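You operate a simulated robot arm through the tools that you are given. There is no shell and no other tool. Be economical: measure what you need, move in short steps, check, and stop when the job is done.

You run a simulated robot arm. Do the job below in one go: nothing can be reset, and whatever is moved stays where it is left.

Task
Put one of the clear cups from the top of the pack table on the cream tile there.

It is judged by the outcome, as a careful person would: the job done as asked, and still so three seconds after it is handed in. It fails if anything else is knocked over, pushed out of place, dropped, spilled or broken.

Robot
A 7-joint arm with a two-finger parallel gripper, fixed in place. Base frame: the origin is at the foot of the arm, x ahead of it, y to its left, z up; the work surface is at about z = 0. Units: mm, rad, N and s.
With the tool pointing down near the work surface it reaches from about 240 to 620 mm from the base axis. Its first joint turns from -1.152 to 1.152 rad. Payload 2.6 kg.
The TCP is the grasp point between the finger pads, 30 mm short of the fingertips. In the tool frame z runs along the fingers and y along their closing line. The gripper opens to 94 mm. The fingers are 28 mm wide and 10 mm thick; the gripper's body (50 by 96 mm) begins 55 mm behind the TCP.
Orientation is that of the tool frame in the base frame, as [roll, pitch, yaw] about the fixed x, y, z axes, in that order (R = Rz(yaw) Ry(pitch) Rx(roll)). With the fingers straight down and closing along the base's y, the tool's x points along the base's -x, its y along +y and its z along -z.

Tools
- The arm moves only by the tool send_rows. Its arguments are lists of equal length, an entry for each row: "slide": the shift along the base's x, y, z in units of 25 mm (1.0 is 25 mm), a list of three; "yaw": the turn about the base's z in units of 8 degrees (1.0 is 8 degrees); "fingers": the gripper command, from -1 (shut) to 1 (fully open), values between in proportion. In form: {"slide": [[dx, dy, dz], ...], "yaw": [yaw, ...], "fingers": [fingers, ...]}. A call has 1 to 8 rows; each row shifts and turns the commanded pose from where the row before left it. A call with a number of a shift or a turn outside -1 to 1 is refused whole. Each row takes 0.2 s and may step no farther than 50 mm and 0.15 rad from the row before; otherwise, or with a gripper value out of range, the whole call is refused. Where a pose cannot be reached the arm comes as near as it can. A force on the tool above 40 N (or 10 N above the force at the start of the call, whichever is more), or a blocked arm, ends the call early, and 0.2 s more pass. The fingers move at their own pace (about 72 mm/s each) and stop on an object; they squeeze with about 38 N. The grip force told is the motor's: it shows also when the fingers shut on nothing. Time passes only in rows, and 0.2 s behind the last, so rows that do not move let the fingers close. The reply holds the time, the measured pose of the TCP, the force on the tool along the base axes, the opening and the grip force, in the units named above and with some noise.
- Cameras (640 x 400 px; columns grow to the right, rows downward): "scene" is fixed at [21.3, 427.8, 554.7]; the picture's right is [-0.87, -0.50, 0.00], its down [-0.33, 0.57, -0.75] and it looks along [0.37, -0.65, -0.66] (base axes); focal length 289 px, centre (320, 200). "wrist" rides on the gripper at [-37, 0, -58] in the tool frame; the picture's right is [0.00, -1.00, 0.00], its down [0.97, 0.00, -0.24] and it looks along [0.24, 0.00, 0.97] (tool axes); focal length 218 px, centre (320, 200).
- grab_frame(camera): a new picture of that camera. No time passes.
- locate(camera, pixels): there is no depth. For up to 12 entries [column, row, z] of the newest picture of that camera ("zoom" is the newest enlarged one), the place [x, y] in the base frame at which the ray of that pixel passes the height z, good to about 3 mm. No time passes.
- zoom(camera, box): a new picture of the part [left, top, right, bottom] of that camera's present view, enlarged. No time passes.
- sign_off(): hands the job in; it is judged then, once.

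Go step by step. Measure first, check grasps and placings, and put right what went wrong. The budget is 60 turns and 30 pictures, counting those below and the enlarged ones. Unless the task says otherwise, let go and move clear before handing in, and close with one line.

The tools are called after ">>>" as a command line: name --argument value ..., lists and objects as JSON in quotes. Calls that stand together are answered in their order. send_rows: Moves the arm, as the interface text tells. Its arguments: {"type":"object","properties":{"slide":{"type":"array","items":{"type":"array","items":{"type":"number"}}},"yaw":{"type":"array","items":{"type":"number"}},"fingers":{"type":"array","items":{"type":"number"}}},"required":["slide","yaw","fingers"]} The other tools are called the same way: grab_frame (camera) takes a picture; locate (camera, pixels) gives the place at which the rays of pixels pass given heights; zoom (camera, box) takes an enlarged picture of a part of a camera's view; sign_off () hands the job in.

At the start:

```text
t: 0.0
ee_pos: [334.5, -97.3, 288.9]
tool_rot: [-3.141, 0.001, 3.141]
wrist_force: [0.1, -0.8, 0.9]
opening: 94.0
gripper_force: 0.0
```

scene: 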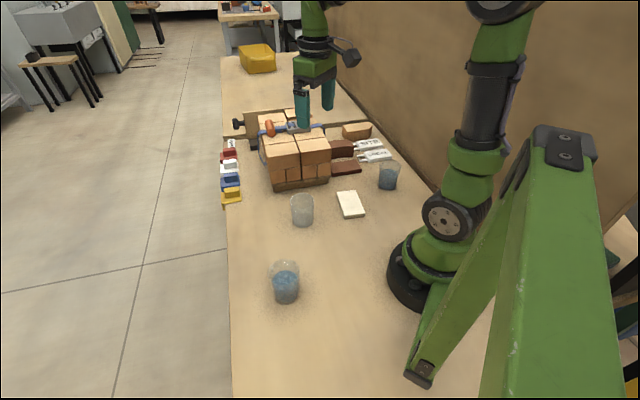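
wrist: 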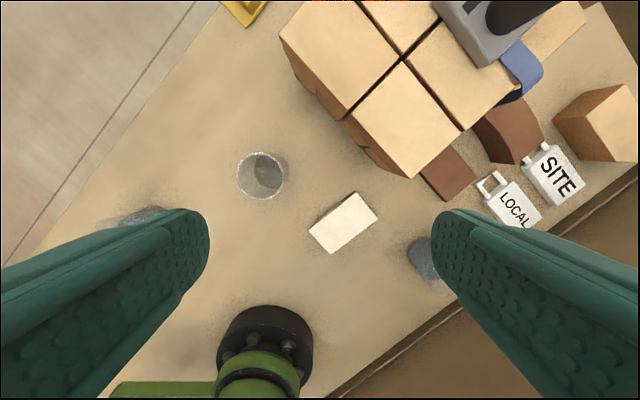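

The pictures show three clear cups: one looks empty at scene (302,210), and two hold blue liquid at (285,285) and (388,175). The cream tile is at (350,204). I'll zoom in on the cups and the tile to measure them.

>>> zoom --camera "scene" --box '[250, 150, 410, 250]'

>>> zoom --camera "wrist" --box '[200, 120, 440, 270]'

>>> locate --camera "wrist" --pixels '[[351, 192, 5], [378, 214, 5], [331, 253, 5], [309, 231, 5], [261, 151, 60], [261, 199, 60], [236, 175, 60], [286, 175, 60], [268, 172, 0], [411, 177, 60], [361, 162, 60], [430, 258, 0]]'

```text
4.00 times, centred on (330, 200) of scene
```

zoom: 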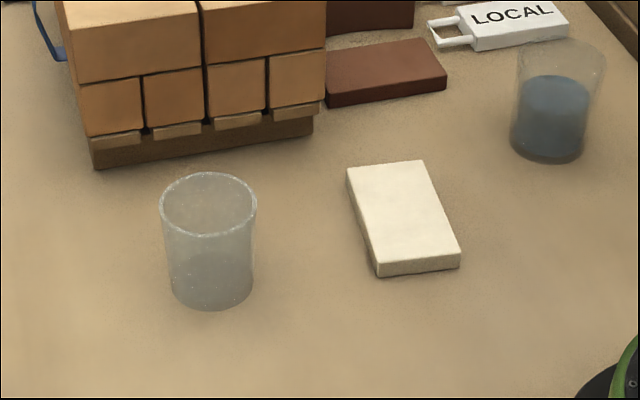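

```text
2.67 times, centred on (320, 195) of wrist
```

zoom: 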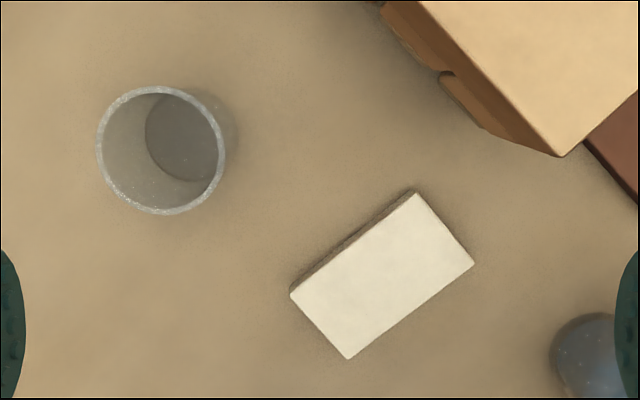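

```text
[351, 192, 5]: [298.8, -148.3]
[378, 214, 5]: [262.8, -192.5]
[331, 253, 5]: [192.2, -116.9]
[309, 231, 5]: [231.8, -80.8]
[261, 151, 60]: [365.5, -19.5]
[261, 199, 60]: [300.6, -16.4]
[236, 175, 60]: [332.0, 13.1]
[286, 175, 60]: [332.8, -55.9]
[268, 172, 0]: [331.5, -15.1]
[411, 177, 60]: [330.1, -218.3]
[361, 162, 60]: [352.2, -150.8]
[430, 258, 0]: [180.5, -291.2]
```

Only the cup at wrist (261,175) is empty, so carrying it can't spill anything. Next I'll measure the cup's height and the tile's corners and thickness from both views.

>>> locate --camera "zoom" --pixels '[[415, 192, 10], [474, 264, 10], [348, 360, 10], [290, 294, 10], [161, 150, 60], [161, 150, 70], [161, 150, 80], [188, 137, 3], [97, 150, 70], [225, 150, 70], [559, 156, 70], [445, 75, 15]]'

>>> locate --camera "scene" --pixels '[[302, 201, 60], [302, 201, 70], [302, 201, 80], [303, 220.5, 0], [336.7, 192, 10], [355.7, 190, 10], [364.8, 213, 10], [344, 216, 10], [344.5, 219.3, 0], [364.8, 217, 0], [290, 201, 70], [314, 201, 70]]'

```text
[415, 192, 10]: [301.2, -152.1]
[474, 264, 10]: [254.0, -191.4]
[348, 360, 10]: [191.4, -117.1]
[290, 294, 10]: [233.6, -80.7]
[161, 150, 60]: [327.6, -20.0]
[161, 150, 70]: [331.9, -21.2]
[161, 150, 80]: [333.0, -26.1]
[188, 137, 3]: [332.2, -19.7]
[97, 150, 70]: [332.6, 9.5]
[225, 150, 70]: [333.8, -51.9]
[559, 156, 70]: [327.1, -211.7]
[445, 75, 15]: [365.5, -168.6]
```

```text
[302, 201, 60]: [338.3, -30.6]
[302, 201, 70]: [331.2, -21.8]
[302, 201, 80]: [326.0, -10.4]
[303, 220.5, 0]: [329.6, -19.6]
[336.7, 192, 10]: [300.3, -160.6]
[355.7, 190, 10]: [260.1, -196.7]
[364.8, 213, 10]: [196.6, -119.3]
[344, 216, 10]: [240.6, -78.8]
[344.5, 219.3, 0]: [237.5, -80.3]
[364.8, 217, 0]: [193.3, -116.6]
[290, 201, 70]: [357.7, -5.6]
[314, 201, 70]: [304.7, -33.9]
```

The two views agree: the cup's rim is at about z=70, its centre at (332,-21), and its diameter about 61 mm. The tile's centre is near (247,-137) and its top at about z=10. I'll move over the cup at height and come partway down.

>>> send_rows --slide '[[0, 0.76, 0], [0, 0.76, 0], [-0.1, 0.76, 0], [0, 0.77, 0], [0, 0, -0.95], [0, 0, -0.95], [0, 0, -0.95], [0, 0, -0.95]]' --yaw '[0, 0, 0, 0, 0, 0, 0, 0]' --fingers '[1, 1, 1, 1, 1, 1, 1, 1]'

>>> grab_frame --camera "wrist"

>>> grab_frame --camera "scene"

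>>> locate --camera "wrist" --pixels '[[320, 200, 70]]'

```text
t: 1.8
ee_pos: [330.7, -21.4, 194.7]
tool_rot: [-3.14, 0.0, -3.141]
wrist_force: [-0.1, 0.1, -0.5]
opening: 94.0
gripper_force: 0.0
```

```text
25 pictures are left
```

wrist: 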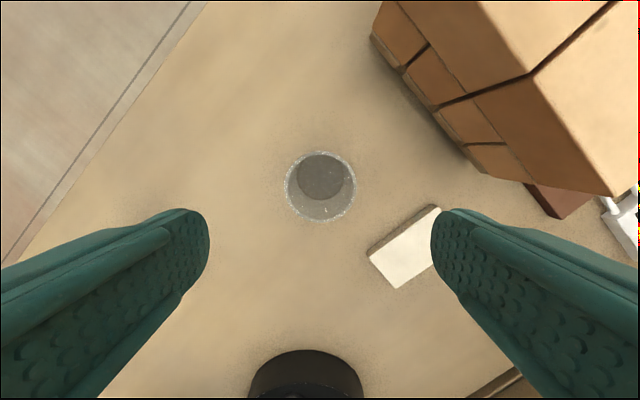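

```text
24 pictures are left
```

scene: 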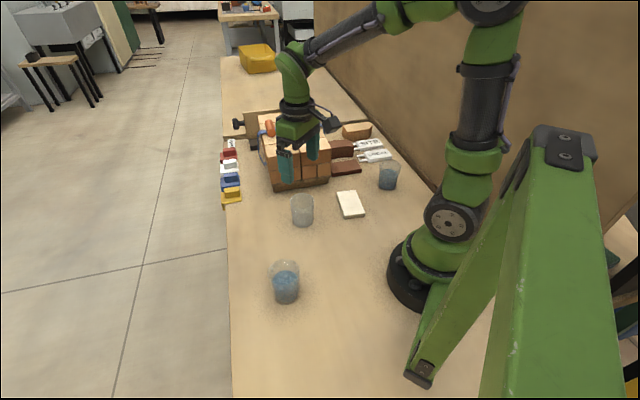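

```text
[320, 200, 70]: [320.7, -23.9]
```

>>> locate --camera "wrist" --pixels '[[320, 186, 70], [284, 186, 70], [357, 186, 70], [320, 151, 70], [320, 222, 70], [320, 176, 3], [436, 206, 10], [397, 288, 10], [368, 256, 10], [480, 172, 0], [528, 72, 100]]'

```text
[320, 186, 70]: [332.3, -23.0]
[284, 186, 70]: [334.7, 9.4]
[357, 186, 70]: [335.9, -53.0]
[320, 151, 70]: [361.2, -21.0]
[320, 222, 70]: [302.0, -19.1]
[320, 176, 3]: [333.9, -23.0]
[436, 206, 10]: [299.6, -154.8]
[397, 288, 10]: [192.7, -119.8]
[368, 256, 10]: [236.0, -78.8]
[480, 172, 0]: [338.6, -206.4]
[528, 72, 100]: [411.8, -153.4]
```

The cup's centre comes out at about (333,-21.5) again, and the boxes are well clear. I'll descend straight to about z=43 with the fingers open.

>>> send_rows --slide '[[0.08, 0, -0.87], [0, 0, -0.87], [0, 0, -0.87], [0, 0, -0.87], [0, 0, -0.87], [0, 0, -0.87], [0, 0, -0.85]]' --yaw '[0, 0, 0, 0, 0, 0, 0]' --fingers '[1, 1, 1, 1, 1, 1, 1]'

>>> zoom --camera "scene" --box '[250, 150, 410, 250]'

```text
t: 3.4
ee_pos: [331.7, -21.4, 41.6]
tool_rot: [3.141, 0.001, -3.14]
wrist_force: [0.4, 0.7, 0.9]
opening: 94.1
gripper_force: 0.1
```

```text
4.00 times, centred on (330, 200) of scene
```

zoom: 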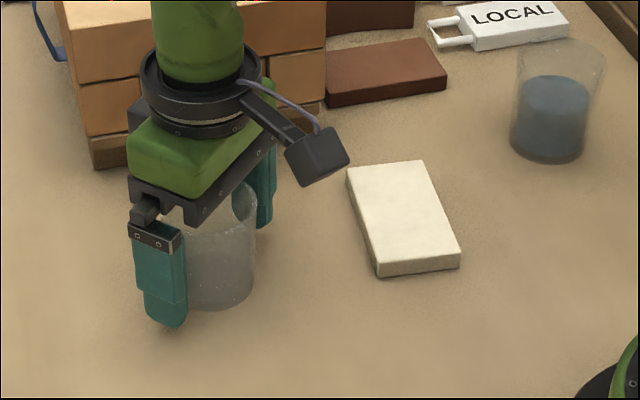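

The fingers straddle the cup cleanly with clearance on both sides. I'll close them partway first, to about 56 mm, and read the grip.

>>> send_rows --slide '[[0, 0, 0], [0, 0, 0], [0, 0, 0], [0, 0, 0]]' --yaw '[0, 0, 0, 0]' --fingers '[0.6, 0.4, 0.2, 0.2]'

```text
t: 4.4
ee_pos: [333.2, -21.0, 41.5]
tool_rot: [-3.141, -0.002, 3.141]
wrist_force: [-0.2, -0.4, 0.3]
opening: 59.5
gripper_force: 38.0
```

The grip holds at 59.5 mm and 38 N, which matches the cup's diameter. I'll lift it about 60 mm.

>>> send_rows --slide '[[0, 0, 0.4], [0, 0, 0.7], [0, 0, 0.7], [0, 0, 0.6]]' --yaw '[0, 0, 0, 0]' --fingers '[0.2, 0.2, 0.2, 0.2]'

>>> zoom --camera "scene" --box '[250, 150, 410, 250]'

```text
t: 5.4
ee_pos: [332.5, -21.1, 101.5]
tool_rot: [3.141, 0.0, -3.14]
wrist_force: [-0.4, 0.0, -0.1]
opening: 59.4
gripper_force: 38.4
```

```text
4.00 times, centred on (330, 200) of scene
```

zoom: 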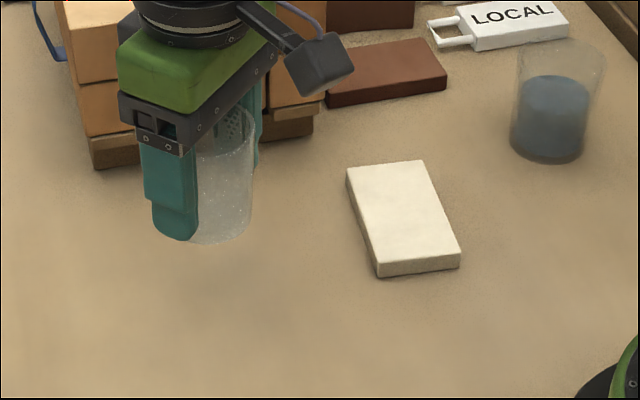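

The cup is lifted and upright in the grip, with its bottom at about z=60. I'll carry it level to above the tile's centre at (246,-136.5).

>>> send_rows --slide '[[-0.43, -0.57, 0], [-0.43, -0.57, 0], [-0.43, -0.58, 0], [-0.43, -0.58, 0], [-0.43, -0.58, 0], [-0.43, -0.58, 0], [-0.44, -0.58, 0], [-0.44, -0.58, 0]]' --yaw '[0, 0, 0, 0, 0, 0, 0, 0]' --fingers '[0.2, 0.2, 0.2, 0.2, 0.2, 0.2, 0.2, 0.2]'

>>> zoom --camera "scene" --box '[270, 140, 430, 240]'

>>> grab_frame --camera "wrist"

```text
t: 7.2
ee_pos: [246.7, -136.9, 102.3]
tool_rot: [-3.142, -0.001, 3.141]
wrist_force: [-0.2, -0.1, -0.9]
opening: 59.3
gripper_force: 38.2
```

```text
4.00 times, centred on (350, 190) of scene
```

zoom: 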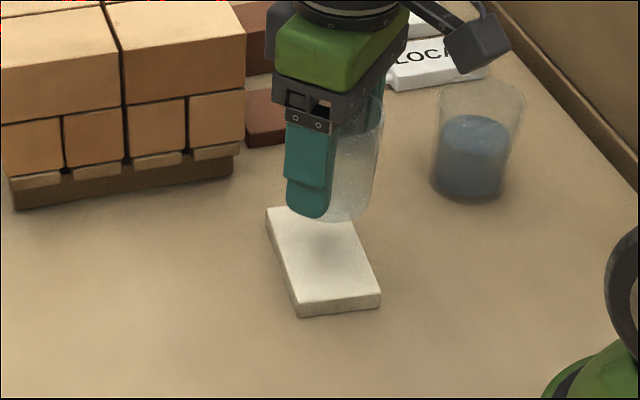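

```text
20 pictures are left
```

wrist: 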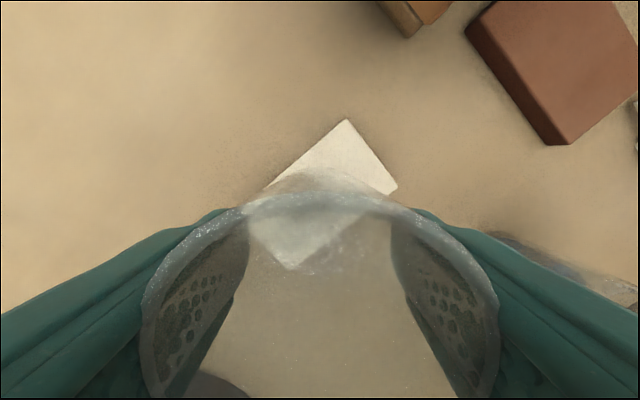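

The cup hangs over the tile. The tile's corners show at wrist (347,119), (397,189) and, through the cup, (290,270), so I'll re-measure the centre before lowering.

>>> locate --camera "wrist" --pixels '[[347, 119, 12], [397, 189, 12], [290, 270, 12], [245, 205, 12]]'

>>> locate --camera "zoom" --pixels '[[266, 208, 12], [380, 292, 12], [298, 302, 12], [298, 318, 0], [380, 308, 0], [347, 207, 12]]'

```text
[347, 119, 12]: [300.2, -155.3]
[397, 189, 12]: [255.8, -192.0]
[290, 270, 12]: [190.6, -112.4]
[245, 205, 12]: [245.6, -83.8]
```

```text
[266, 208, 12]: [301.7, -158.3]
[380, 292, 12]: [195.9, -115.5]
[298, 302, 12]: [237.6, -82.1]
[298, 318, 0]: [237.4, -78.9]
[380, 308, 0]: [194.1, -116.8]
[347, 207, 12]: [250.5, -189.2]
```

Both views put the tile's centre at about (247,-136) with its top near z=12, so the cup is centred. I expect contact at about z=53, so I'll lower to about 57 first.

>>> send_rows --slide '[[0, 0.03, -0.6], [0, 0, -0.6], [0, 0, -0.4], [0, 0, -0.2]]' --yaw '[0, 0, 0, 0]' --fingers '[0.2, 0.2, 0.2, 0.2]'

>>> zoom --camera "scene" --box '[310, 165, 390, 215]'

```text
t: 8.2
ee_pos: [246.6, -135.9, 56.0]
tool_rot: [-3.141, 0.003, 3.141]
wrist_force: [-5.1, 1.2, 19.0]
opening: 59.3
gripper_force: 38.1
```

```text
8.00 times, centred on (350, 190) of scene
```

zoom: 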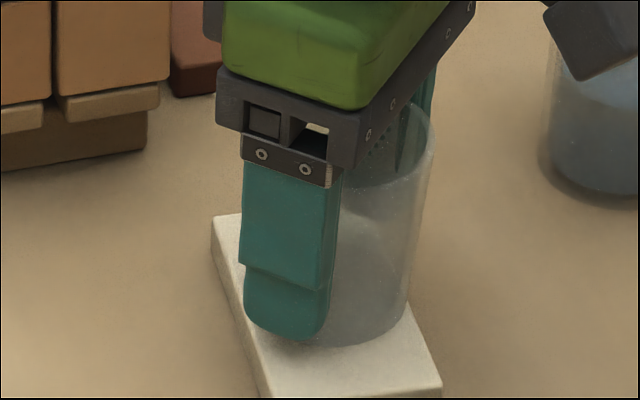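

The cup is on the tile: an upward force of 19 N shows at z=56. I'll ease up slightly to take off the pressing force before letting go.

>>> send_rows --slide '[[0, 0, 0.02], [0, 0, 0]]' --yaw '[0, 0]' --fingers '[0.2, 0.2]'

```text
t: 8.8
ee_pos: [246.6, -137.4, 57.1]
tool_rot: [-3.14, 0.001, -3.14]
wrist_force: [3.2, -0.5, 9.7]
opening: 59.3
gripper_force: 38.0
```

The force has dropped to about 10 N with the cup still seated. I'll open the fingers gradually.

>>> send_rows --slide '[[0, 0, 0.015], [0, 0, 0], [0, 0, 0], [0, 0, 0], [0, 0, 0], [0, 0, 0]]' --yaw '[0, 0, 0, 0, 0, 0]' --fingers '[0.2, 0.3, 0.45, 0.7, 1, 1]'

>>> zoom --camera "scene" --box '[310, 165, 390, 215]'

```text
t: 10.2
ee_pos: [247.3, -136.1, 57.8]
tool_rot: [3.141, 0.0, -3.141]
wrist_force: [0.0, -0.2, 0.1]
opening: 94.2
gripper_force: 0.0
```

```text
8.00 times, centred on (350, 190) of scene
```

zoom: 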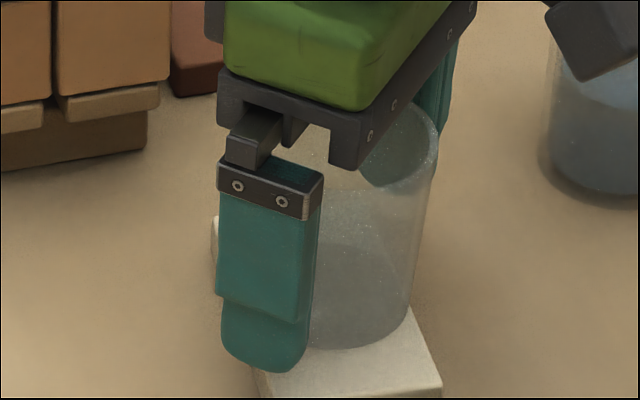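

The fingers are fully open, the cup stands upright on the tile, and no force is left on the tool. I'll rise straight up to clear it.

>>> send_rows --slide '[[0, 0, 0.4], [0, 0, 0.8], [0, 0, 0.9], [0, 0, 0.9], [0, 0, 0.9], [0, 0, 0.9], [0, 0, 0.9], [0, 0, 0.9]]' --yaw '[0, 0, 0, 0, 0, 0, 0, 0]' --fingers '[1, 1, 1, 1, 1, 1, 1, 1]'

>>> zoom --camera "scene" --box '[250, 140, 410, 240]'

>>> grab_frame --camera "wrist"

```text
t: 12.0
ee_pos: [245.2, -135.5, 221.9]
tool_rot: [3.14, -0.001, -3.14]
wrist_force: [-0.6, 0.2, 0.2]
opening: 94.1
gripper_force: 0.2
```

```text
4.00 times, centred on (330, 190) of scene
```

zoom: 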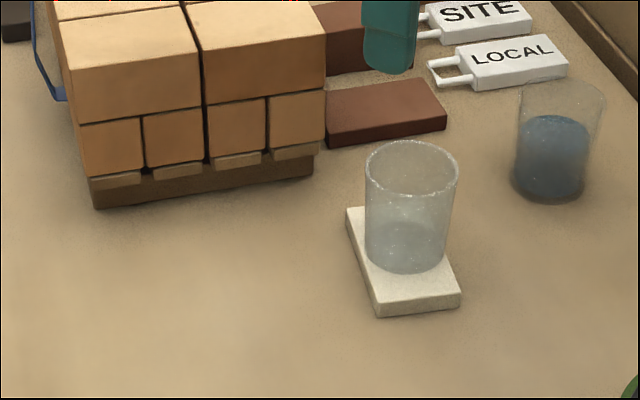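

```text
16 pictures are left
```

wrist: 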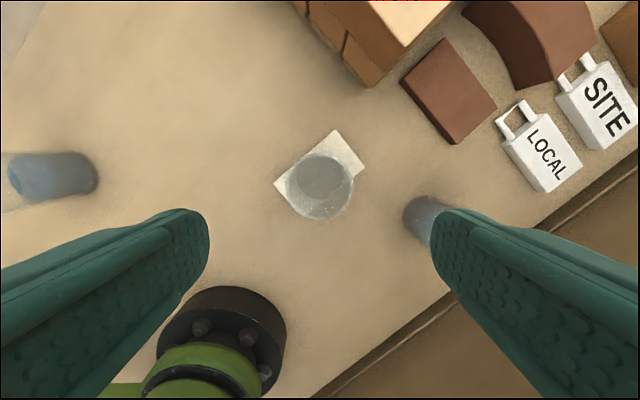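

The empty cup stands upright on the cream tile, centred at zoom (411,225), and the tile hasn't shifted. The gripper is clear and nothing in view has moved, so I'm handing in.

>>> sign_off

```text
The job is handed in.
```

The empty clear cup is standing upright on the cream tile, the gripper is clear of it, and the pictures show nothing else disturbed.
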